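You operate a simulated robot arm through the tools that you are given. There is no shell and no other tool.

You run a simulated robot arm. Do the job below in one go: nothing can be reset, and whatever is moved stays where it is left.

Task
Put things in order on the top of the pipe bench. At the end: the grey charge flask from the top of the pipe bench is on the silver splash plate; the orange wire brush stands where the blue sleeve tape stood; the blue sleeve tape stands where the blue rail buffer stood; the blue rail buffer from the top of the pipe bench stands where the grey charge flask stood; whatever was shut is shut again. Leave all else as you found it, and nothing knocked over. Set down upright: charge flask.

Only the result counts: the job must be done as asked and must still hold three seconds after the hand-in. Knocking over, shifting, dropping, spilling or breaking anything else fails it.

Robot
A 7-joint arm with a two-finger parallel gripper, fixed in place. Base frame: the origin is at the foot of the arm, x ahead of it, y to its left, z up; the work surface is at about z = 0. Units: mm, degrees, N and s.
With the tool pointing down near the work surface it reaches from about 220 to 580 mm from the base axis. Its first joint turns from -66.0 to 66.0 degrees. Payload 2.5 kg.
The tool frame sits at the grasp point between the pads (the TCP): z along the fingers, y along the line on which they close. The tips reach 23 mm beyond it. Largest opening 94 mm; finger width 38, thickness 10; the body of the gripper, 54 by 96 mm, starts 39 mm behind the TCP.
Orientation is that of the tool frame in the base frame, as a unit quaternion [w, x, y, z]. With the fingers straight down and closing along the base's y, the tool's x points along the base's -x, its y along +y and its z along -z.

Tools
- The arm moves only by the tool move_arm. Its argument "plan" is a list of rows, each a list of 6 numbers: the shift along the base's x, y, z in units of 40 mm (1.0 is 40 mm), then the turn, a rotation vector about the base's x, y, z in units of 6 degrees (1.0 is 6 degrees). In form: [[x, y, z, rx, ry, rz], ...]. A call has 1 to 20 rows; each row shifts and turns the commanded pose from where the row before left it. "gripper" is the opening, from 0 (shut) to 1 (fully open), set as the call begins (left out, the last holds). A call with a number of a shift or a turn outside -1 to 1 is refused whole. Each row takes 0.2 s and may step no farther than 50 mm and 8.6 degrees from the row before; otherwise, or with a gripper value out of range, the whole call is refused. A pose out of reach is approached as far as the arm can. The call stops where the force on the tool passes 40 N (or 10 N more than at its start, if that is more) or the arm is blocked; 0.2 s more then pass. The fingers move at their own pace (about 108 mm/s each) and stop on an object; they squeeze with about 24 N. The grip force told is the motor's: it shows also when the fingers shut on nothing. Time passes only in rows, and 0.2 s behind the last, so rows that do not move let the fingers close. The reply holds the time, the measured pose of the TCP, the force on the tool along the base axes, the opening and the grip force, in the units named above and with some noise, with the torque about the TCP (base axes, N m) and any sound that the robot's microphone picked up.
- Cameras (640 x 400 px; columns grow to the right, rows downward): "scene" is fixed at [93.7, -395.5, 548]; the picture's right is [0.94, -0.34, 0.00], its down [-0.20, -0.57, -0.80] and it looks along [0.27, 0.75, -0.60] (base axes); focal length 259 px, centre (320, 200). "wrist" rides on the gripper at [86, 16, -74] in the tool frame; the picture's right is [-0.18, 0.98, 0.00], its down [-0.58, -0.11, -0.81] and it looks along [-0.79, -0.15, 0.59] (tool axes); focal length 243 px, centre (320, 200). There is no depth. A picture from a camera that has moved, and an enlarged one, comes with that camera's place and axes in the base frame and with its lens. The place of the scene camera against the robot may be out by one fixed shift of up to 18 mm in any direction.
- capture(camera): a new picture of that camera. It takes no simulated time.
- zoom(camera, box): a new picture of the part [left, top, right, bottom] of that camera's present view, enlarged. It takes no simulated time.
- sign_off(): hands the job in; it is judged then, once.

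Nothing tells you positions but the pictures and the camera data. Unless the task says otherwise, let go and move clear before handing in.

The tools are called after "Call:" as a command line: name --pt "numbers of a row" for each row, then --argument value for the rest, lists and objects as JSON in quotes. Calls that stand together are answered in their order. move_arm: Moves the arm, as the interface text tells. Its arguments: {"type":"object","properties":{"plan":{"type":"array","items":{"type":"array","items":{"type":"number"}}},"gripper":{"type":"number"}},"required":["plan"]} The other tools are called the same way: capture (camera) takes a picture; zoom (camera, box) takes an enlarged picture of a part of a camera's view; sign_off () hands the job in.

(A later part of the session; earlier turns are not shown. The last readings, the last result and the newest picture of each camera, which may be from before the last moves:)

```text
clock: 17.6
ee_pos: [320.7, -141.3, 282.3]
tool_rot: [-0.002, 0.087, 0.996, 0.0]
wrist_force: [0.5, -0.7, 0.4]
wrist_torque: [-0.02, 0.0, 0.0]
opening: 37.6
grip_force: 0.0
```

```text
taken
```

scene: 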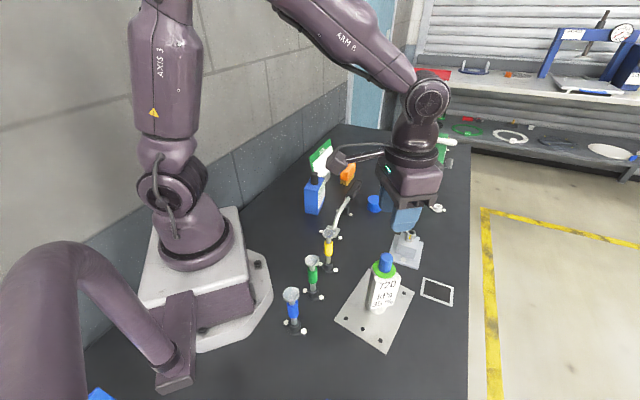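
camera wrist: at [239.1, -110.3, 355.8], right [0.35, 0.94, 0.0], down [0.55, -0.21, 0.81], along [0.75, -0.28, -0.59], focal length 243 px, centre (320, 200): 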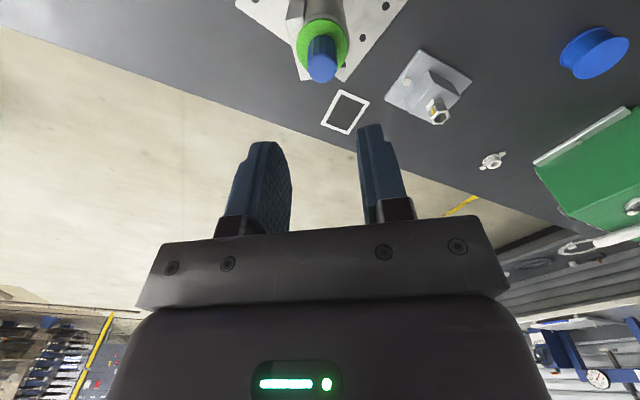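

The flask stands upright on the plate. Before the other items I'll glance at the far right end of the bench to be sure no other blue tape or buffer is there.

Call:
move_arm --pt "-0.2 0.2 0.5 0 0 -1" --pt "-0.2 0.2 0.5 0 0 -1" --pt "-0.2 0.2 0.5 0 0 -1" --pt "-0.2 0.2 0.5 0 0 -1" --pt "-0.2 0.2 0.5 0 0 -1" --pt "-0.2 0.2 0 0 0 -1" --pt "-0.2 0.2 0 0 0 -1" --pt "-0.2 0.2 0 0 0 -1"

Call:
capture --camera "wrist"

Call:
capture --camera "scene"

```text
clock: 19.4
ee_pos: [260.7, -77.0, 383.3]
tool_rot: [0.0, 0.486, 0.874, 0.0]
wrist_force: [0.7, -0.5, -0.3]
wrist_torque: [0.03, -0.01, 0.01]
opening: 37.6
grip_force: 0.1
```

```text
taken
camera wrist: at [228.5, 6.0, 456.4], right [0.93, 0.36, 0.0], down [0.21, -0.55, 0.81], along [0.29, -0.75, -0.59], focal length 243 px, centre (320, 200)
```

wrist: 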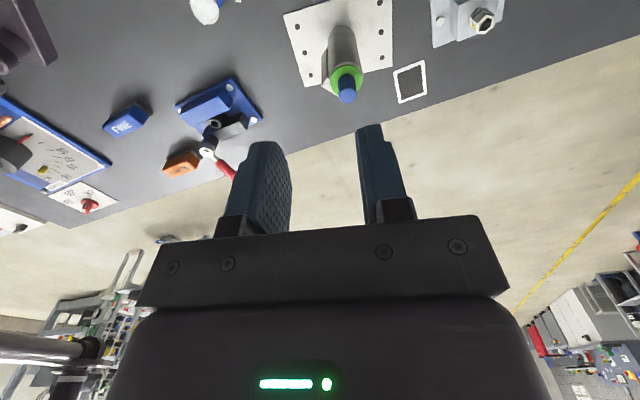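

```text
taken
```

scene: 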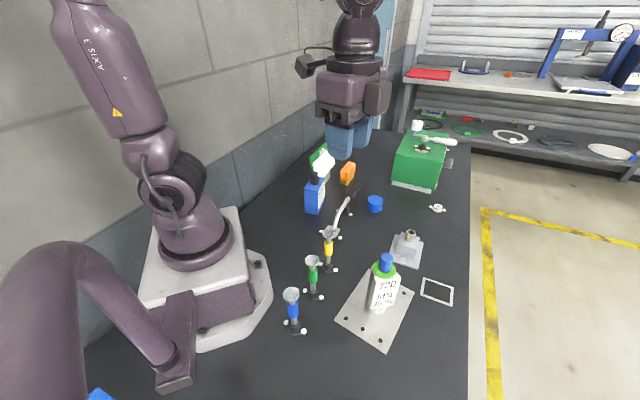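

There are more things at that end: a blue clamp, an orange block and a blue block marked "FINE". I'll zoom in to identify them.

Call:
zoom --camera "wrist" --box '[90, 60, 290, 190]'

Call:
zoom --camera "wrist" --box '[0, 80, 160, 220]'

Call:
zoom --camera "wrist" --box '[280, 0, 440, 110]'

```text
3.08 times, centred on (190, 125) of wrist
camera zoom: at [228.5, 6.0, 456.4], right [0.93, 0.36, 0.0], down [0.21, -0.55, 0.81], along [0.29, -0.75, -0.59], focal length 746 px, centre (720, 431)
```

zoom: 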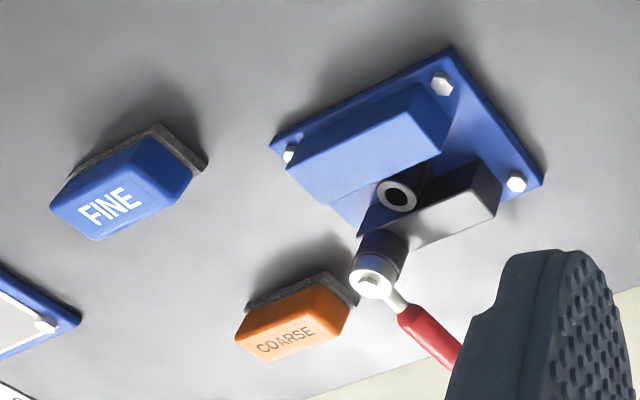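

```text
2.86 times, centred on (80, 150) of wrist
camera zoom: at [228.5, 6.0, 456.4], right [0.93, 0.36, 0.0], down [0.21, -0.55, 0.81], along [0.29, -0.75, -0.59], focal length 693 px, centre (1006, 343)
```

zoom: 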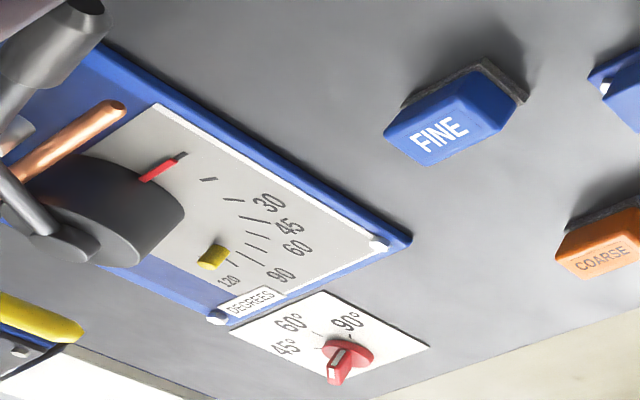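

```text
3.64 times, centred on (360, 55) of wrist
camera zoom: at [228.5, 6.0, 456.4], right [0.93, 0.36, 0.0], down [0.21, -0.55, 0.81], along [0.29, -0.75, -0.59], focal length 882 px, centre (174, 727)
```

zoom: 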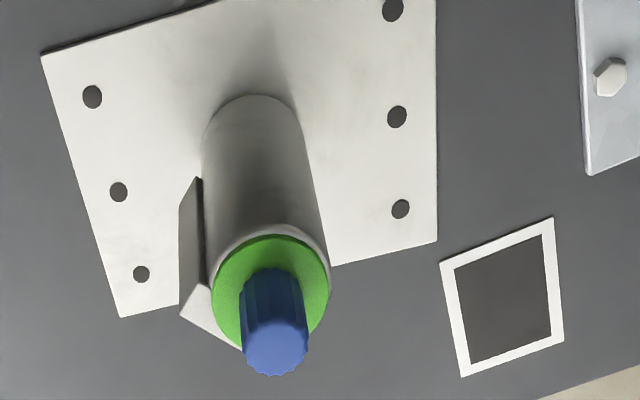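

Those are abrasive blocks and bolted fixtures well out of reach, so my identification stands: tape is the spool, buffer is the capped blue box. Next I'll swing over to the buffer, with the jaws turned to about 54° to match its long side.

Call:
move_arm --pt "0.0623 0.4186 0 0 0 0.984" --pt "0.0623 0.4186 0 0 0 0.984" --pt "0.0623 0.4186 0 0 0 0.984" --pt "0.0623 0.4186 0 0 0 0.984" --pt "0.0623 0.4186 0 0 0 0.984" --pt "0.0623 0.4186 0 0 0 0.984" --pt "0.0623 0.4186 0 0 0 0.984" --pt "0.0623 0.4186 0 0 0 0.984" --pt "0.0623 0.4186 0 0 0 0.984" --pt "0.0623 0.4186 0 0 0 0.984" --pt "0.0623 0.4186 0 0 0 0.984" --pt "0.0623 0.4186 0 0 0 0.984" --pt "0.0623 0.4186 -0.475 0 0 0.984" --pt "0.0623 0.4186 -0.475 0 0 0.984" --pt "0.0623 0.4186 -0.475 0 0 0.984" --pt "0.0623 0.4186 -0.475 0 0 0.984" --pt "0.0623 0.4186 -0.475 0 0 0.984" --pt "0.0623 0.4186 -0.475 0 0 0.984" --pt "0.0623 0.4186 -0.475 0 0 0.984" --gripper 0.8

Call:
capture --camera "wrist"

Call:
capture --camera "scene"

```text
clock: 23.4
ee_pos: [307.7, 242.3, 249.2]
tool_rot: [0.0, -0.455, 0.89, 0.0]
wrist_force: [-0.3, -0.5, -0.3]
wrist_torque: [0.02, 0.01, -0.02]
opening: 75.1
grip_force: 0.1
```

```text
taken
camera wrist: at [244.9, 181.3, 322.5], right [-0.69, 0.72, 0.0], down [0.43, 0.41, 0.81], along [0.58, 0.56, -0.59], focal length 243 px, centre (320, 200)
```

wrist: 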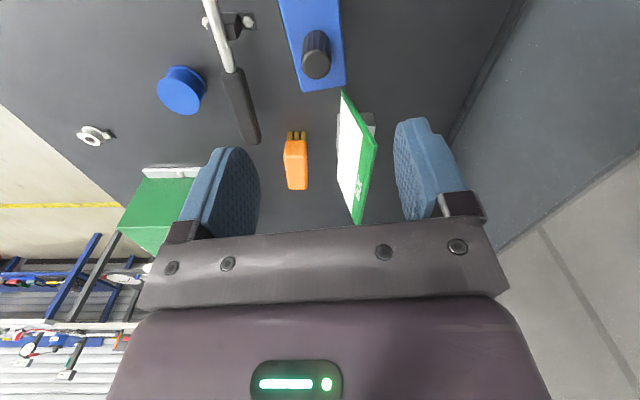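

```text
taken
```

scene: 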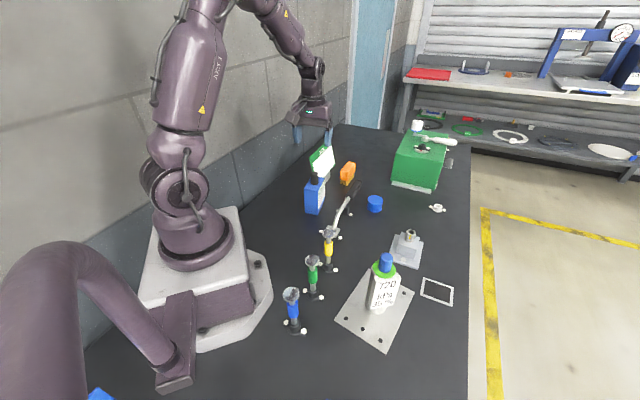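

Call:
zoom --camera "wrist" --box '[240, 0, 400, 100]'

Call:
zoom --camera "wrist" --box '[240, 80, 400, 230]'

```text
4.00 times, centred on (320, 50) of wrist
camera zoom: at [244.9, 181.3, 322.5], right [-0.69, 0.72, 0.0], down [0.43, 0.41, 0.81], along [0.58, 0.56, -0.59], focal length 970 px, centre (320, 800)
```

zoom: 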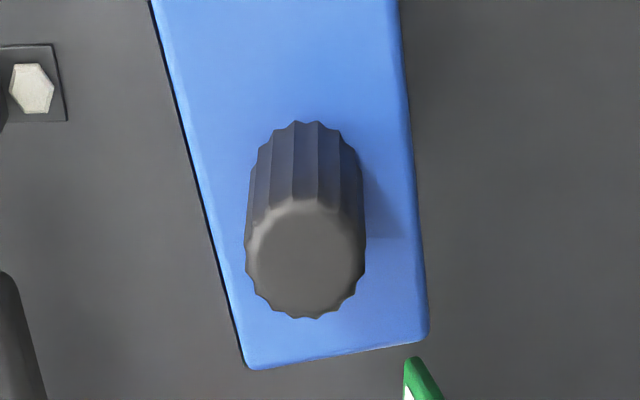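

```text
2.67 times, centred on (320, 155) of wrist
camera zoom: at [244.9, 181.3, 322.5], right [-0.69, 0.72, 0.0], down [0.43, 0.41, 0.81], along [0.58, 0.56, -0.59], focal length 647 px, centre (320, 320)
```

zoom: 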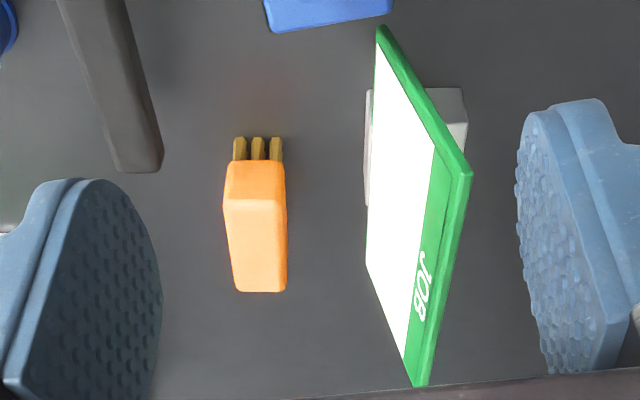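

The buffer is about 43 × 76 × 100 mm, centred near (309, 239), with its cap top at about z 126; I'm about 3 mm off to the wall side. I'll correct and lower partway, then check.

Call:
move_arm --pt "0.02 -0.083 -0.7 0 0 0" --pt "0 0 -0.8 0 0 0" --pt "0 0 -0.8 0 0 0"

Call:
zoom --camera "wrist" --box '[160, 0, 480, 200]'

Call:
zoom --camera "scene" --box '[270, 110, 400, 230]'

```text
clock: 24.2
ee_pos: [309.2, 238.7, 155.2]
tool_rot: [0.0, -0.456, 0.89, 0.0]
wrist_force: [-0.1, -0.3, -0.2]
wrist_torque: [-0.02, -0.01, -0.01]
opening: 75.1
grip_force: 0.0
```

```text
2.00 times, centred on (320, 100) of wrist
camera zoom: at [245.2, 178.3, 230.4], right [-0.69, 0.72, 0.0], down [0.43, 0.41, 0.81], along [0.58, 0.56, -0.59], focal length 485 px, centre (320, 400)
```

zoom: 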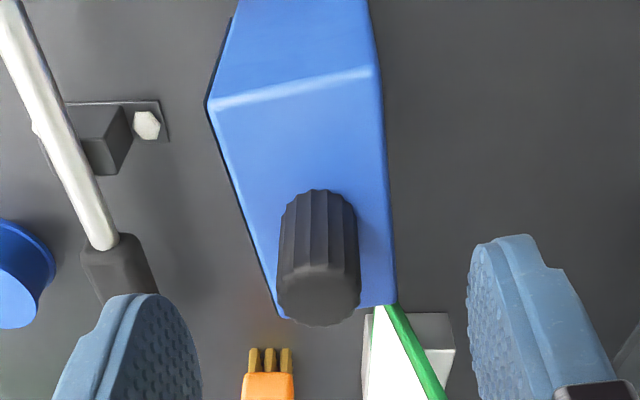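

```text
3.33 times, centred on (335, 170) of scene
camera zoom: at [93.7, -395.5, 548.0], right [0.94, -0.34, 0.0], down [-0.2, -0.57, -0.8], along [0.27, 0.75, -0.6], focal length 862 px, centre (270, 300)
```

zoom: 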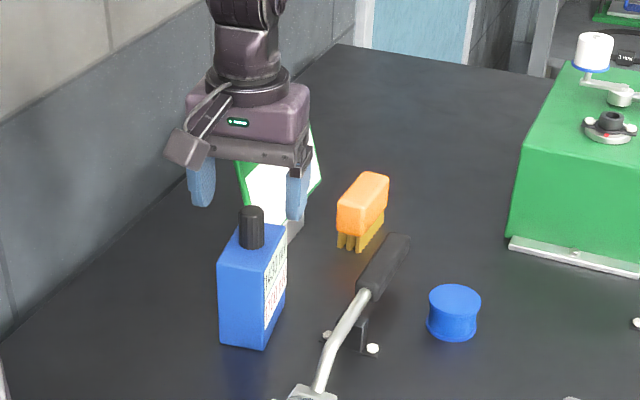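

The jaws are centred on the buffer. I'll go down to z 96 and close.

Call:
move_arm --pt "0 -0.03 -0.74 0 0 0" --pt "0 0 -0.74 0 0 0"

Call:
move_arm --pt "0 0 0 0 0 0" --pt "0 0 0 0 0 0" --pt "0 0 0 0 0 0" --gripper 0

Call:
capture --camera "wrist"

Call:
zoom --camera "scene" --box '[270, 110, 400, 230]'

```text
clock: 24.8
ee_pos: [311.2, 237.1, 97.2]
tool_rot: [0.0, -0.455, 0.891, 0.0]
wrist_force: [-0.1, -1.0, 0.3]
wrist_torque: [-0.01, 0.01, 0.02]
opening: 75.3
grip_force: 0.1
```

```text
clock: 25.6
ee_pos: [311.7, 237.1, 97.2]
tool_rot: [0.0, -0.454, 0.891, 0.0]
wrist_force: [-0.6, -0.3, 0.1]
wrist_torque: [-0.06, -0.01, 0.02]
opening: 45.9
grip_force: 24.1
```

```text
taken
camera wrist: at [247.3, 176.3, 171.0], right [-0.69, 0.73, 0.0], down [0.43, 0.41, 0.81], along [0.58, 0.55, -0.59], focal length 243 px, centre (320, 200)
```

wrist: 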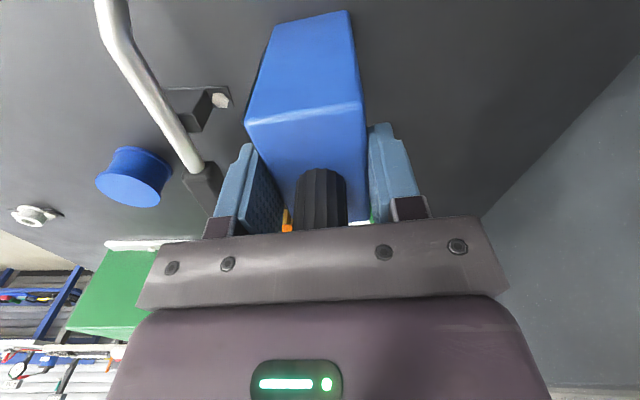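

```text
3.33 times, centred on (335, 170) of scene
camera zoom: at [93.7, -395.5, 548.0], right [0.94, -0.34, 0.0], down [-0.2, -0.57, -0.8], along [0.27, 0.75, -0.6], focal length 862 px, centre (270, 300)
```

zoom: 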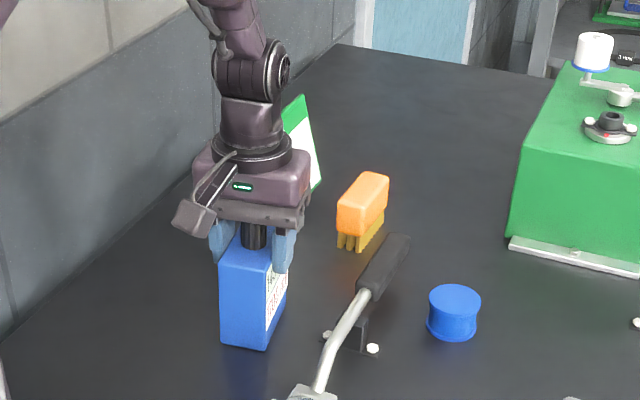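

The buffer is gripped at 45.9 mm. I'll lift it and carry it to where the flask stood, (410.5, 85.5).

Call:
move_arm --pt "0 0 0.25 0 0 0" --pt "0 0 0.75 0 0 0" --pt "0 0 0.9 0 0 0" --pt "0 0 0.9 0 0 0"

Call:
capture --camera "wrist"

Call:
capture --camera "scene"

```text
clock: 26.6
ee_pos: [309.4, 234.4, 208.4]
tool_rot: [-0.001, -0.454, 0.891, 0.0]
wrist_force: [-0.6, 1.2, -3.5]
wrist_torque: [0.0, -0.01, -0.03]
opening: 45.8
grip_force: 23.8
```

```text
taken
camera wrist: at [245.0, 173.3, 282.9], right [-0.69, 0.73, 0.0], down [0.43, 0.41, 0.81], along [0.58, 0.55, -0.59], focal length 243 px, centre (320, 200)
```

wrist: 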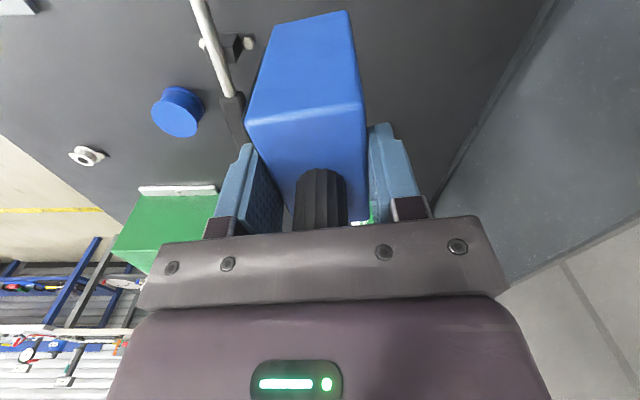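

```text
taken
```

scene: 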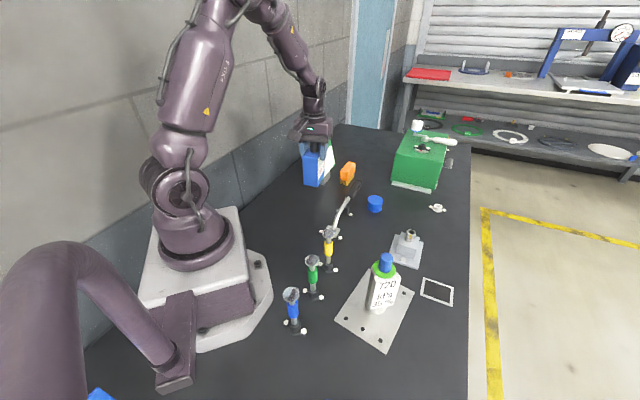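

Call:
move_arm --pt "0.5055 -0.7445 0 0 0 0" --pt "0.5055 -0.7445 0 0 0 0" --pt "0.5055 -0.7445 0 0 0 0" --pt "0.5055 -0.7445 0 0 0 0" --pt "0.5055 -0.7445 0 0 0 0" --pt "0 0 -0.7 0 0 0" --pt "0 0 -0.7 0 0 0" --pt "0 0 -0.7 0 0 0"

Call:
capture --camera "wrist"

Call:
zoom --camera "scene" --box '[290, 120, 450, 270]'

```text
clock: 28.4
ee_pos: [410.4, 86.6, 127.0]
tool_rot: [0.0, -0.455, 0.891, -0.001]
wrist_force: [-0.4, -0.4, -3.2]
wrist_torque: [-0.03, 0.01, 0.02]
opening: 46.1
grip_force: 23.9
```

```text
taken
camera wrist: at [346.5, 26.4, 200.5], right [-0.69, 0.73, 0.0], down [0.43, 0.41, 0.81], along [0.58, 0.56, -0.59], focal length 243 px, centre (320, 200)
```

wrist: 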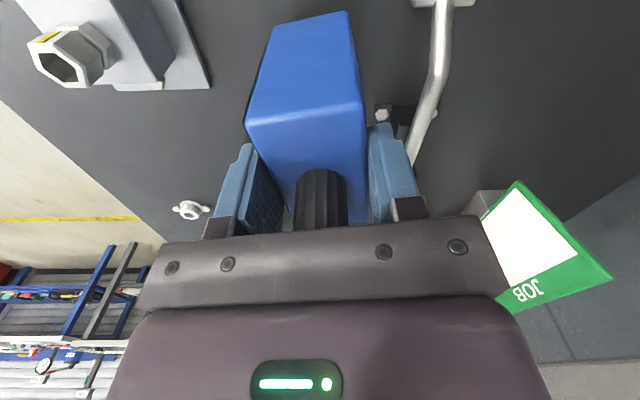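

```text
2.67 times, centred on (370, 195) of scene
camera zoom: at [93.7, -395.5, 548.0], right [0.94, -0.34, 0.0], down [-0.2, -0.57, -0.8], along [0.27, 0.75, -0.6], focal length 690 px, centre (187, 213)
```

zoom: 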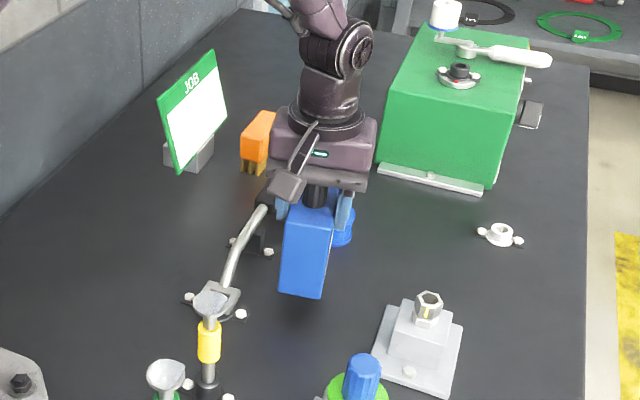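

The buffer hangs about 30 mm over the flask's old spot with room on all sides. I'll lower it and feel for the bench.

Call:
move_arm --pt "0 -0.02 -0.35 0 0 0" --pt "0 0 -0.25 0 0 0"

Call:
move_arm --pt "0 0 -0.06 0 0 0"

Call:
move_arm --pt "0 0 -0.04 0 0 0"

```text
clock: 29.0
ee_pos: [409.8, 86.0, 103.3]
tool_rot: [0.0, -0.455, 0.891, 0.0]
wrist_force: [0.2, 0.0, -3.9]
wrist_torque: [-0.01, 0.02, 0.0]
opening: 45.9
grip_force: 24.4
```

```text
clock: 29.4
ee_pos: [410.6, 87.5, 101.1]
tool_rot: [0.0, -0.455, 0.89, 0.001]
wrist_force: [0.4, -0.6, -4.1]
wrist_torque: [-0.01, 0.0, -0.03]
opening: 45.9
grip_force: 23.9
```

```text
clock: 29.8
ee_pos: [410.1, 87.3, 99.0]
tool_rot: [0.0, -0.455, 0.891, 0.0]
wrist_force: [-0.5, -0.1, -2.8]
wrist_torque: [-0.01, 0.01, -0.01]
opening: 45.6
grip_force: 24.4
```

Call:
move_arm --pt "0 0 -0.03 0 0 0"

Call:
move_arm --pt "0 0 -0.025 0 0 0"

```text
clock: 30.2
ee_pos: [409.5, 87.4, 98.8]
tool_rot: [0.0, -0.455, 0.891, 0.0]
wrist_force: [0.5, 0.8, -3.9]
wrist_torque: [0.0, 0.02, -0.01]
opening: 46.0
grip_force: 23.9
```

```text
clock: 30.6
ee_pos: [410.7, 87.9, 96.1]
tool_rot: [0.0, -0.454, 0.891, -0.001]
wrist_force: [-2.9, 0.1, 2.5]
wrist_torque: [0.01, 0.05, 0.05]
opening: 45.9
grip_force: 24.3
```

The buffer has touched the bench. I'll open and rise clear.

Call:
move_arm --pt "0 0 0 0 0 0" --pt "0 0 0 0 0 0" --gripper 0.75

Call:
move_arm --pt "0 0 0.4 0 0 0" --pt "0 0 0.8 0 0 0" --pt "0 0 1 0 0 0" --pt "0 0 1 0 0 0"

Call:
capture --camera "wrist"

Call:
capture --camera "scene"

```text
clock: 31.2
ee_pos: [410.6, 85.9, 96.6]
tool_rot: [0.0, -0.454, 0.891, 0.0]
wrist_force: [0.6, 0.4, -0.6]
wrist_torque: [0.03, 0.02, 0.0]
opening: 70.8
grip_force: 0.1
```

```text
clock: 32.2
ee_pos: [411.9, 85.2, 224.9]
tool_rot: [-0.001, -0.455, 0.891, 0.001]
wrist_force: [-0.6, -0.1, -0.5]
wrist_torque: [-0.03, -0.01, -0.06]
opening: 70.3
grip_force: 0.1
```

```text
taken
camera wrist: at [347.7, 24.2, 299.6], right [-0.69, 0.72, 0.0], down [0.43, 0.41, 0.81], along [0.58, 0.56, -0.59], focal length 243 px, centre (320, 200)
```

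wrist: 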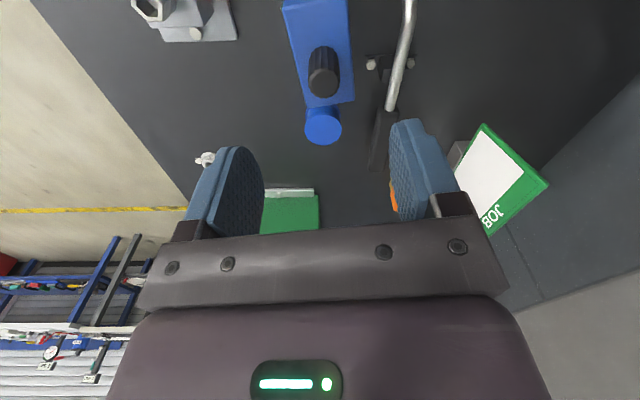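

```text
taken
```

scene: 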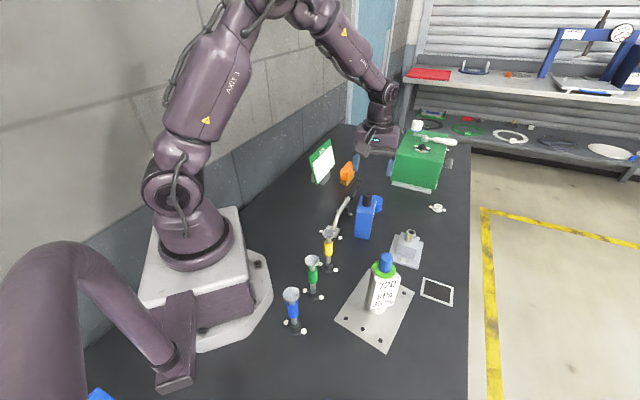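

The buffer stands where the flask was. Next is the tape at about (497, 171); I'll approach with the jaws closing along y so the wrist camera stays away from the buffer and the lever.

Call:
move_arm --pt "0.213 0.216 0 0 0 -0.902" --pt "0.213 0.216 0 0 0 -0.902" --pt "0.213 0.216 0 0 0 -0.902" --pt "0.213 0.216 0 0 0 -0.902" --pt "0.213 0.216 0 0 0 -0.902" --pt "0.213 0.216 0 0 0 -0.902" --pt "0.213 0.216 0 0 0 -0.902" --pt "0.213 0.216 0 0 0 -0.902" --pt "0.213 0.216 0 0 0 -0.902" --pt "0.213 0.216 0 0 0 -0.902" --pt "0 0 -0.8 0 0 0" --pt "0 0 -0.8 0 0 0" --gripper 0.85

Call:
capture --camera "wrist"

Call:
zoom --camera "wrist" --box '[240, 0, 400, 100]'

Call:
zoom --camera "scene" --box '[290, 120, 450, 270]'

```text
clock: 34.8
ee_pos: [495.4, 172.5, 161.6]
tool_rot: [0.0, 0.0, 1.0, 0.0]
wrist_force: [0.2, 0.5, -0.4]
wrist_torque: [0.02, 0.0, -0.04]
opening: 79.7
grip_force: 0.1
```

```text
taken
camera wrist: at [408.2, 188.8, 234.5], right [0.18, 0.98, 0.0], down [0.58, -0.11, 0.81], along [0.79, -0.15, -0.59], focal length 243 px, centre (320, 200)
```

wrist: 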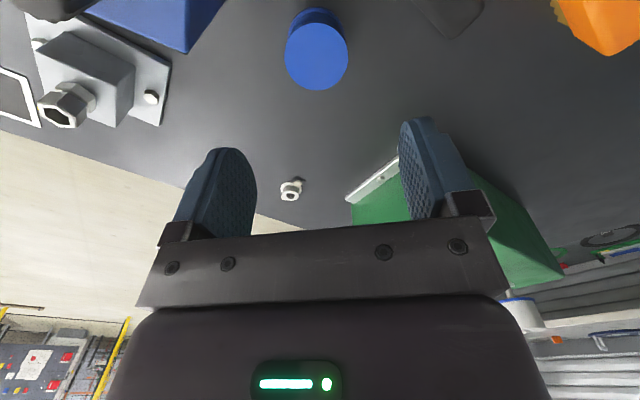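

```text
4.00 times, centred on (320, 50) of wrist
camera zoom: at [408.2, 188.8, 234.5], right [0.18, 0.98, 0.0], down [0.58, -0.11, 0.81], along [0.79, -0.15, -0.59], focal length 970 px, centre (320, 800)
```

zoom: 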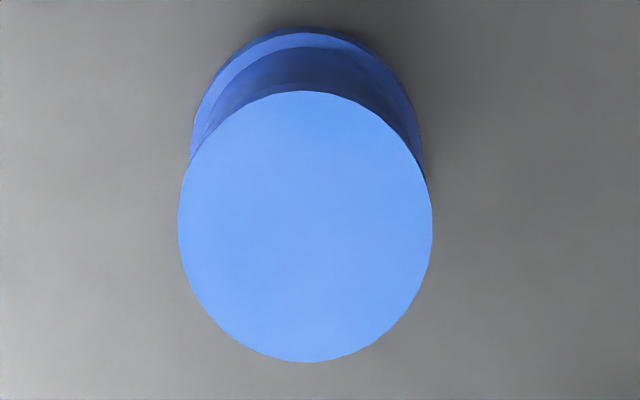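

```text
2.67 times, centred on (370, 195) of scene
camera zoom: at [93.7, -395.5, 548.0], right [0.94, -0.34, 0.0], down [-0.2, -0.57, -0.8], along [0.27, 0.75, -0.6], focal length 690 px, centre (187, 213)
```

zoom: 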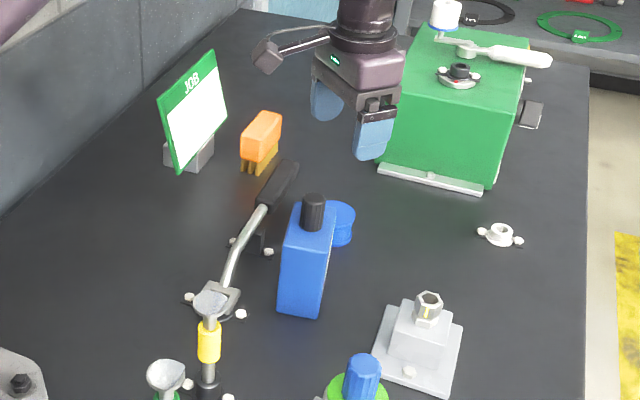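

The tape top is about z 34 and it sits about 2.7 mm to −y of the tool axis. I'll correct and lower to just above it, checking clearance.

Call:
move_arm --pt "-0.025 -0.065 -0.8 0 0 0" --pt "0 0 -0.8 0 0 0" --pt "0 0 -0.8 0 0 0"

Call:
capture --camera "wrist"

Call:
zoom --camera "scene" --box '[310, 140, 430, 240]'

```text
clock: 35.6
ee_pos: [493.6, 169.4, 64.2]
tool_rot: [0.0, 0.0, 1.0, 0.0]
wrist_force: [0.0, 0.5, -1.0]
wrist_torque: [0.03, 0.02, -0.02]
opening: 79.8
grip_force: 0.0
```

```text
taken
camera wrist: at [407.2, 185.0, 138.6], right [0.18, 0.98, 0.0], down [0.58, -0.11, 0.81], along [0.79, -0.15, -0.59], focal length 243 px, centre (320, 200)
```

wrist: 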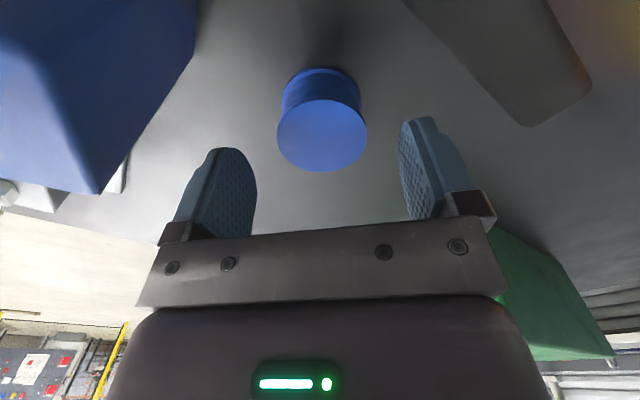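

```text
4.00 times, centred on (370, 190) of scene
camera zoom: at [93.7, -395.5, 548.0], right [0.94, -0.34, 0.0], down [-0.2, -0.57, -0.8], along [0.27, 0.75, -0.6], focal length 1035 px, centre (120, 240)
```

zoom: 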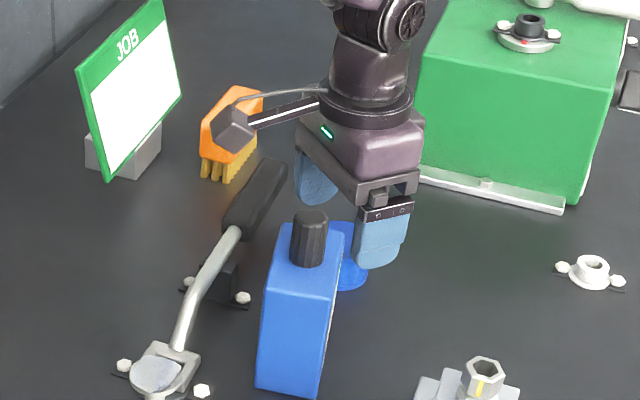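

Well centred, and the hand clears the buffer and lever. I'll go down the last 36 mm and close.

Call:
move_arm --pt "0 0 -0.45 0 0 0" --pt "0 0 -0.45 0 0 0"

Call:
move_arm --pt "0 0 0 0 0 0" --pt "0 0 0 0 0 0" --pt "0 0 0 0 0 0" --gripper 0

Call:
capture --camera "wrist"

Call:
zoom --camera "scene" --box '[310, 140, 430, 240]'

```text
clock: 36.2
ee_pos: [495.2, 169.9, 28.1]
tool_rot: [0.001, 0.0, 1.0, 0.0]
wrist_force: [0.5, 0.2, 0.4]
wrist_torque: [0.02, 0.01, 0.0]
opening: 79.8
grip_force: 0.1
```

```text
clock: 37.0
ee_pos: [494.5, 170.1, 29.4]
tool_rot: [0.0, 0.0, 1.0, 0.0]
wrist_force: [-0.7, -0.1, 0.3]
wrist_torque: [-0.01, -0.01, 0.0]
opening: 48.8
grip_force: 24.0
```

```text
taken
camera wrist: at [407.8, 185.7, 103.0], right [0.18, 0.98, 0.0], down [0.58, -0.11, 0.81], along [0.79, -0.15, -0.59], focal length 243 px, centre (320, 200)
```

wrist: 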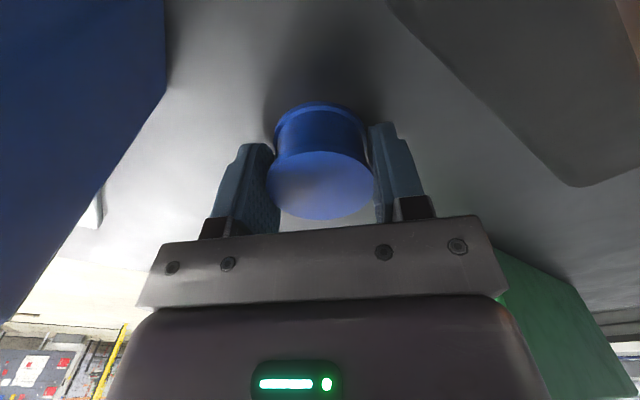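

```text
4.00 times, centred on (370, 190) of scene
camera zoom: at [93.7, -395.5, 548.0], right [0.94, -0.34, 0.0], down [-0.2, -0.57, -0.8], along [0.27, 0.75, -0.6], focal length 1035 px, centre (120, 240)
```

zoom: 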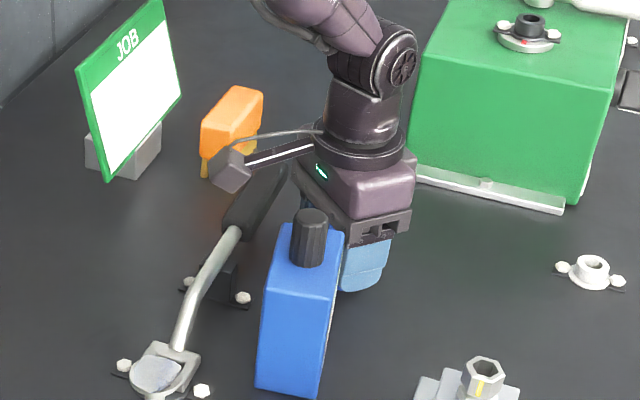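

The tape is held at 48.8 mm. I'll lift it and carry it to where the buffer stood, (309, 238).

Call:
move_arm --pt "0 0 0.3 0 0 0" --pt "0 0 0.85 0 0 0" --pt "0 0 0.95 0 0 0" --pt "0 0 0.95 0 0 0" --pt "0 0 0.75 0 0 0" --pt "-0.662 0.2425 0 0 0 0.952" --pt "-0.662 0.2425 0 0 0 0.952" --pt "-0.662 0.2425 0 0 0 0.952" --pt "-0.662 0.2425 0 0 0 0.952" --pt "-0.662 0.2425 0 0 0 0.952" --pt "-0.662 0.2425 0 0 0 0.952" --pt "-0.662 0.2425 0 0 0 0.952"

Call:
capture --camera "wrist"

Call:
capture --camera "scene"

```text
clock: 39.6
ee_pos: [309.7, 236.8, 179.3]
tool_rot: [0.0, -0.343, 0.939, 0.0]
wrist_force: [0.4, -1.5, -0.9]
wrist_torque: [-0.02, -0.01, 0.02]
opening: 48.6
grip_force: 24.1
```

```text
taken
camera wrist: at [232.2, 194.0, 253.0], right [-0.49, 0.87, 0.0], down [0.51, 0.29, 0.81], along [0.7, 0.4, -0.59], focal length 243 px, centre (320, 200)
```

wrist: 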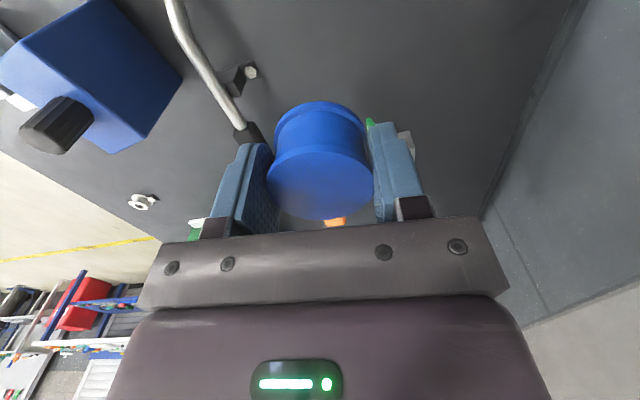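

```text
taken
```

scene: 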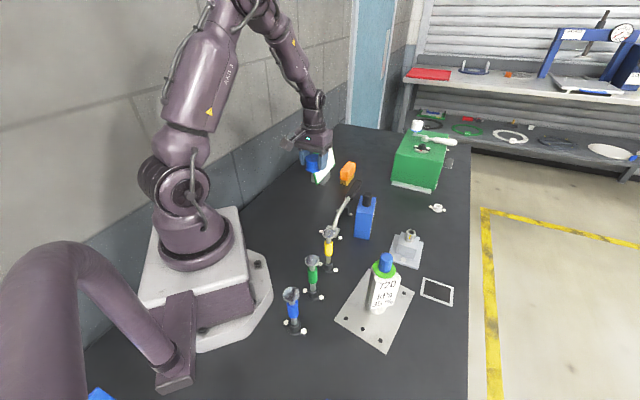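

The tape is over the buffer's old spot. I'll lower it and feel for the bench.

Call:
move_arm --pt "0 0.02 -0.9 0 0 0" --pt "0 0 -0.9 0 0 0" --pt "0 0 -0.9 0 0 0" --pt "0 0 -0.8 0 0 0"

Call:
move_arm --pt "0 0 -0.1 0 0 0"

Call:
move_arm --pt "0 0 -0.05 0 0 0"

```text
clock: 40.6
ee_pos: [309.1, 238.6, 38.9]
tool_rot: [0.0, -0.342, 0.94, 0.0]
wrist_force: [-0.1, -0.6, -0.5]
wrist_torque: [-0.02, 0.01, 0.02]
opening: 48.6
grip_force: 24.3
```

```text
clock: 41.0
ee_pos: [308.9, 237.8, 36.8]
tool_rot: [0.0, -0.342, 0.94, 0.0]
wrist_force: [0.6, 0.0, -0.7]
wrist_torque: [-0.01, 0.03, -0.02]
opening: 48.5
grip_force: 23.5
```

```text
clock: 41.4
ee_pos: [308.7, 237.8, 34.1]
tool_rot: [0.001, -0.342, 0.94, 0.0]
wrist_force: [0.8, -0.1, -0.5]
wrist_torque: [-0.03, 0.01, 0.02]
opening: 48.4
grip_force: 23.6
```

Call:
move_arm --pt "0 0 -0.07 0 0 0"

Call:
move_arm --pt "0 0 -0.04 0 0 0"

Call:
move_arm --pt "0 0 -0.03 0 0 0"

```text
clock: 41.8
ee_pos: [307.1, 239.3, 31.2]
tool_rot: [0.0, -0.342, 0.94, 0.0]
wrist_force: [0.0, 0.5, -0.1]
wrist_torque: [-0.02, 0.0, 0.0]
opening: 48.3
grip_force: 24.5
```

```text
clock: 42.2
ee_pos: [307.7, 237.1, 29.6]
tool_rot: [0.0, -0.342, 0.94, 0.001]
wrist_force: [0.5, 0.0, -0.6]
wrist_torque: [0.0, 0.01, 0.04]
opening: 48.5
grip_force: 24.1
```

```text
clock: 42.6
ee_pos: [308.2, 238.4, 29.6]
tool_rot: [0.0, -0.342, 0.94, 0.0]
wrist_force: [-0.7, -0.1, -0.4]
wrist_torque: [-0.02, -0.02, -0.02]
opening: 48.3
grip_force: 24.2
```

Call:
move_arm --pt "0 0 -0.025 0 0 0"

Call:
move_arm --pt "0 0 -0.02 0 0 0"

```text
clock: 43.0
ee_pos: [309.8, 238.9, 29.2]
tool_rot: [0.0, -0.342, 0.94, 0.0]
wrist_force: [-2.2, -2.2, 9.0]
wrist_torque: [0.01, 0.04, 0.05]
opening: 48.6
grip_force: 24.1
```

```text
clock: 43.4
ee_pos: [309.0, 238.0, 26.5]
tool_rot: [0.002, -0.341, 0.94, 0.0]
wrist_force: [-1.2, 0.7, 8.3]
wrist_torque: [-0.05, 0.0, 0.03]
opening: 48.9
grip_force: 23.5
```

The tape is on the bench. I'll open (not too wide, to stay off the sign and lever) and rise.

Call:
move_arm --pt "0 0 0 0 0 0" --pt "0 0 0 0 0 0" --gripper 0.75

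Call:
move_arm --pt "0 0 0.4 0 0 0" --pt "0 0 0.8 0 0 0" --pt "0 0 1 0 0 0" --pt "0 0 1 0 0 0"

Call:
capture --camera "wrist"

Call:
capture --camera "scene"

```text
clock: 44.0
ee_pos: [307.7, 238.8, 26.6]
tool_rot: [0.0, -0.343, 0.939, 0.0]
wrist_force: [-0.8, -0.4, -0.8]
wrist_torque: [0.0, -0.01, 0.03]
opening: 70.7
grip_force: 0.1
```

```text
clock: 45.0
ee_pos: [306.9, 235.5, 153.1]
tool_rot: [-0.001, -0.342, 0.94, 0.0]
wrist_force: [0.6, -0.5, -0.5]
wrist_torque: [-0.02, 0.0, -0.02]
opening: 70.6
grip_force: 0.1
```

```text
taken
camera wrist: at [231.5, 194.0, 227.1], right [-0.49, 0.87, 0.0], down [0.52, 0.29, 0.81], along [0.7, 0.4, -0.59], focal length 243 px, centre (320, 200)
```

wrist: 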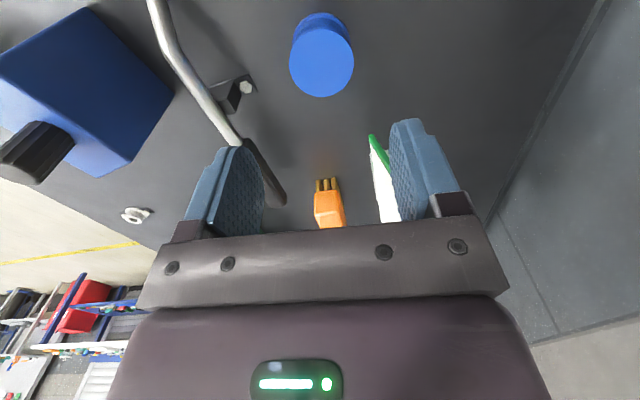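

```text
taken
```

scene: 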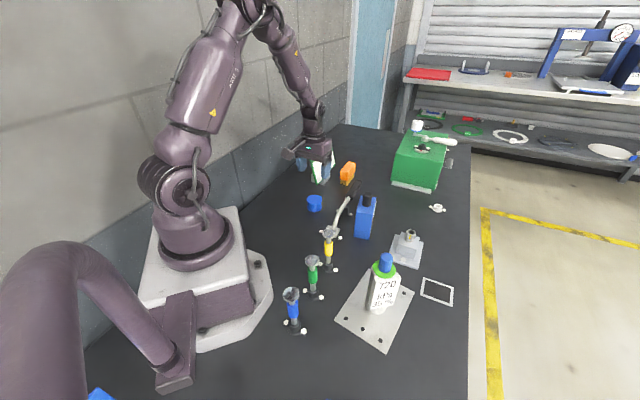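

The tape stands where the buffer was. Next the brush: I'll rise and move out toward it for a close look.

Call:
move_arm --pt "0 0 0.8 0 0 0" --pt "0 0 0.8 0 0 0" --pt "0 0 0.8 0 0 0" --pt "0.665 0.4225 0 0 0 0.08" --pt "0.665 0.4225 0 0 0 0.08" --pt "0.665 0.4225 0 0 0 0.08" --pt "0.665 0.4225 0 0 0 0.08" --pt "0.665 0.4225 0 0 0 0.08"

Call:
capture --camera "wrist"

Call:
zoom --camera "wrist" --box '[220, 20, 460, 170]'

Call:
zoom --camera "scene" --box '[280, 60, 420, 220]'

```text
clock: 46.8
ee_pos: [441.7, 324.0, 252.1]
tool_rot: [-0.001, -0.363, 0.932, 0.001]
wrist_force: [0.3, -0.5, 0.8]
wrist_torque: [0.02, -0.02, -0.01]
opening: 70.7
grip_force: 0.1
```

```text
taken
camera wrist: at [366.4, 276.9, 325.0], right [-0.53, 0.85, 0.0], down [0.5, 0.31, 0.81], along [0.68, 0.42, -0.59], focal length 243 px, centre (320, 200)
```

wrist: 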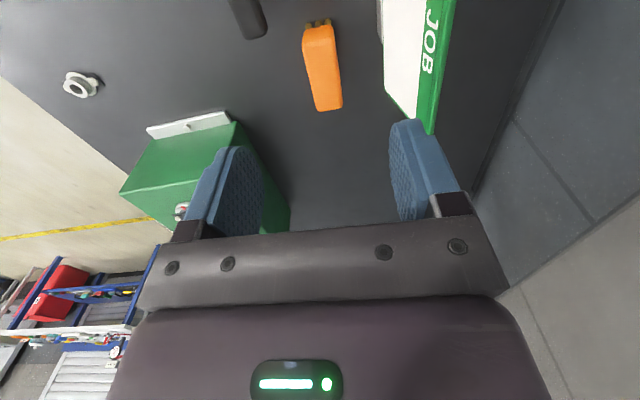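

```text
2.67 times, centred on (340, 95) of wrist
camera zoom: at [366.4, 276.9, 325.0], right [-0.53, 0.85, 0.0], down [0.5, 0.31, 0.81], along [0.68, 0.42, -0.59], focal length 647 px, centre (267, 480)
```

zoom: 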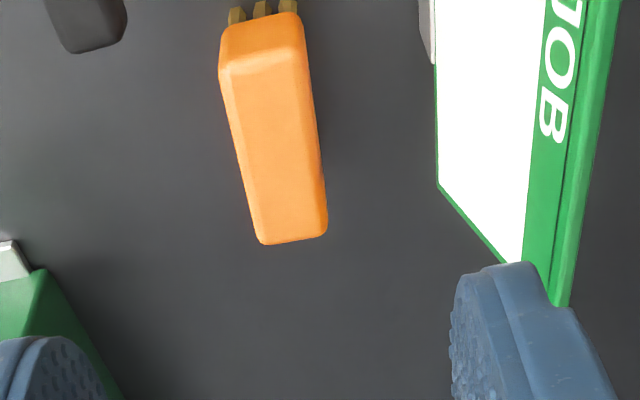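

```text
2.50 times, centred on (350, 140) of scene
camera zoom: at [93.7, -395.6, 548.0], right [0.94, -0.34, 0.0], down [-0.2, -0.57, -0.8], along [0.27, 0.75, -0.6], focal length 647 px, centre (245, 350)
```

zoom: 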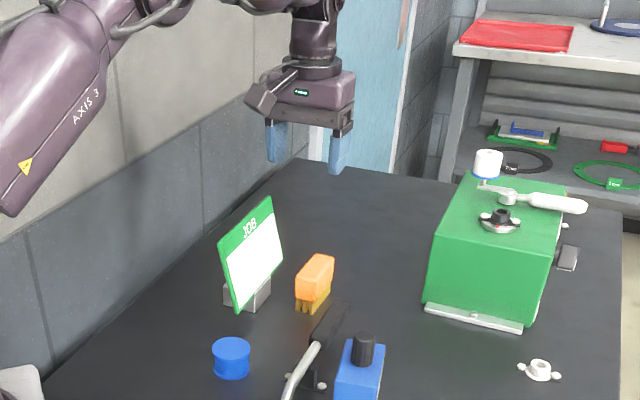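

The brush is about 30 × 75 × 58 mm, centred near (481, 356) with its axis at 42.6°, right at the reach limit; I'll grip it slightly toward the near end, at about (470, 345), with a narrower opening to stay off the sign and lever.

Call:
move_arm --pt "0.35 0.266 0 0 0 0" --pt "0.35 0.266 0 0 0 0" --pt "0 0 -0.75 0 0 0" --pt "0 0 -0.75 0 0 0" --pt "0 0 -0.75 0 0 0" --gripper 0.6

Call:
capture --camera "wrist"

Call:
zoom --camera "wrist" --box '[220, 0, 460, 150]'

Call:
zoom --camera "scene" --box '[280, 60, 420, 220]'

```text
clock: 48.0
ee_pos: [469.9, 344.2, 161.0]
tool_rot: [0.0, -0.361, 0.933, 0.0]
wrist_force: [-0.4, 0.3, 0.5]
wrist_torque: [0.01, 0.02, -0.02]
opening: 56.6
grip_force: 0.1
```

```text
taken
camera wrist: at [395.6, 298.0, 233.9], right [-0.53, 0.85, 0.0], down [0.5, 0.31, 0.81], along [0.69, 0.42, -0.59], focal length 243 px, centre (320, 200)
```

wrist: 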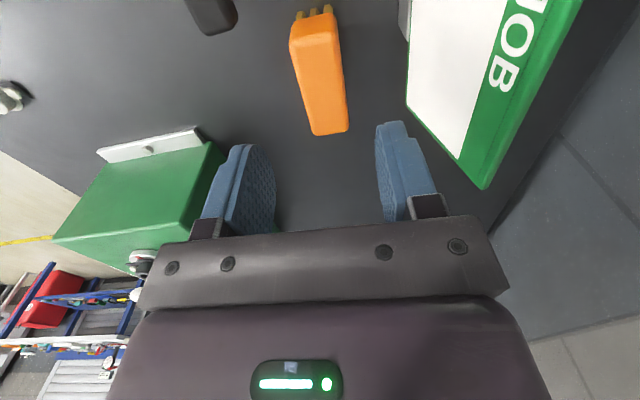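

```text
2.67 times, centred on (340, 75) of wrist
camera zoom: at [395.6, 298.0, 233.9], right [-0.53, 0.85, 0.0], down [0.5, 0.31, 0.81], along [0.69, 0.42, -0.59], focal length 647 px, centre (267, 533)
```

zoom: 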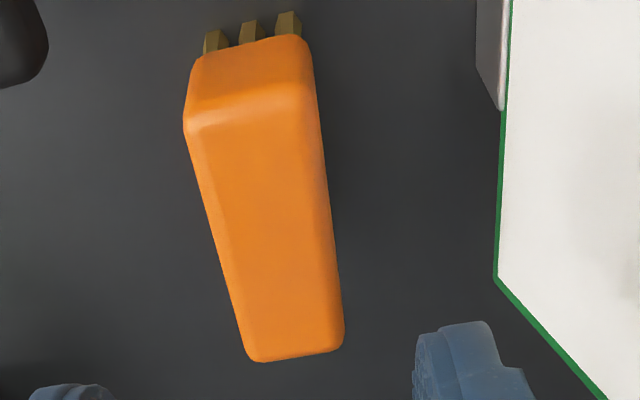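

```text
2.50 times, centred on (350, 140) of scene
camera zoom: at [93.7, -395.5, 548.0], right [0.94, -0.34, 0.0], down [-0.2, -0.57, -0.8], along [0.27, 0.75, -0.6], focal length 647 px, centre (245, 350)
```

zoom: 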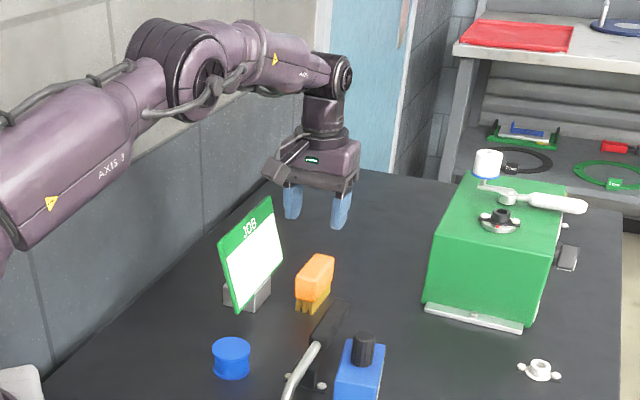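

Alignment is good. I'll lower in two stages, checking that the arm still reaches.

Call:
move_arm --pt "0 0 -0.6 0 0 0" --pt "0 0 -0.6 0 0 0" --pt "0 0 -0.5 0 0 0"

Call:
capture --camera "wrist"

Call:
zoom --camera "scene" --box '[300, 110, 400, 220]'

```text
clock: 48.8
ee_pos: [470.1, 345.2, 92.0]
tool_rot: [0.002, -0.362, 0.932, 0.0]
wrist_force: [0.5, -0.4, 0.3]
wrist_torque: [-0.03, -0.01, 0.01]
opening: 56.3
grip_force: 0.0
```

```text
taken
camera wrist: at [395.4, 298.2, 165.9], right [-0.53, 0.85, 0.0], down [0.5, 0.31, 0.81], along [0.69, 0.43, -0.59], focal length 243 px, centre (320, 200)
```

wrist: 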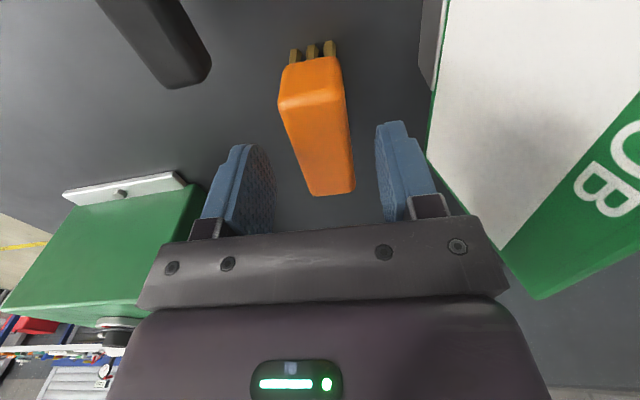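

```text
3.64 times, centred on (350, 165) of scene
camera zoom: at [93.7, -395.5, 548.0], right [0.94, -0.34, 0.0], down [-0.2, -0.57, -0.8], along [0.27, 0.75, -0.6], focal length 941 px, centre (211, 327)
```

zoom: 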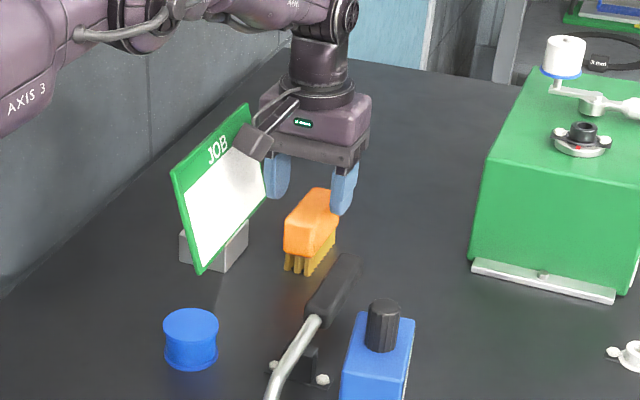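

Clearances to the sign and lever look fine. I'll go down to z 48 and close on the orange block.

Call:
move_arm --pt "0 0 -0.4 0 0 0" --pt "0 0 -0.4 0 0 0" --pt "0 0 -0.3 0 0 0"

Call:
capture --camera "wrist"

Call:
zoom --camera "scene" --box '[300, 110, 400, 220]'

```text
clock: 49.6
ee_pos: [471.1, 343.2, 48.6]
tool_rot: [0.0, -0.362, 0.932, 0.0]
wrist_force: [-0.1, -0.2, -0.1]
wrist_torque: [0.01, 0.02, 0.02]
opening: 56.5
grip_force: 0.1
```

```text
taken
camera wrist: at [396.2, 297.2, 122.2], right [-0.53, 0.85, 0.0], down [0.5, 0.31, 0.81], along [0.69, 0.43, -0.59], focal length 243 px, centre (320, 200)
```

wrist: 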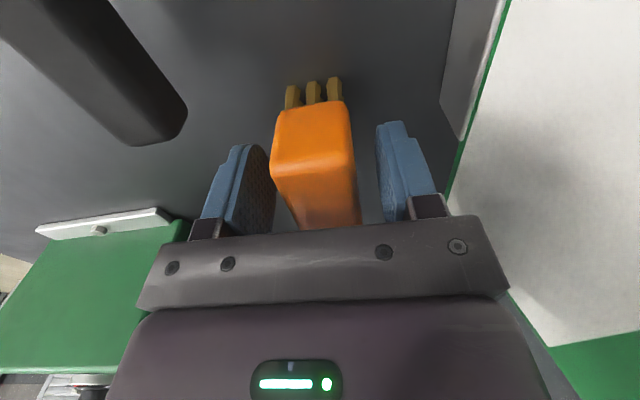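

```text
3.64 times, centred on (350, 165) of scene
camera zoom: at [93.7, -395.5, 548.0], right [0.94, -0.34, 0.0], down [-0.2, -0.57, -0.8], along [0.27, 0.75, -0.6], focal length 941 px, centre (211, 327)
```

zoom: 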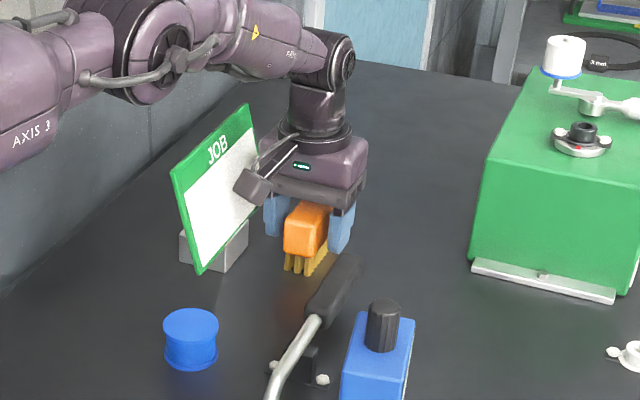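

Call:
move_arm --pt "0 0 0 0 0 0" --pt "0 0 0 0 0 0" --pt "0 0 0 0 0 0" --gripper 0

Call:
capture --camera "wrist"

```text
clock: 50.4
ee_pos: [471.6, 343.4, 48.5]
tool_rot: [0.001, -0.362, 0.932, 0.0]
wrist_force: [0.1, -0.1, -0.7]
wrist_torque: [0.01, -0.02, 0.0]
opening: 33.6
grip_force: 24.0
```

```text
taken
camera wrist: at [396.2, 297.1, 122.4], right [-0.53, 0.85, 0.0], down [0.5, 0.31, 0.81], along [0.69, 0.42, -0.59], focal length 243 px, centre (320, 200)
```

wrist: 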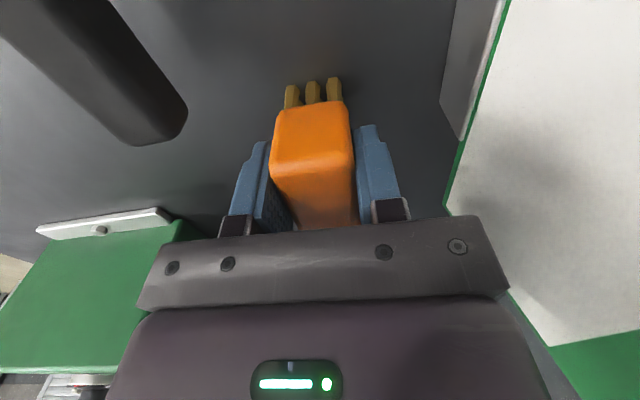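

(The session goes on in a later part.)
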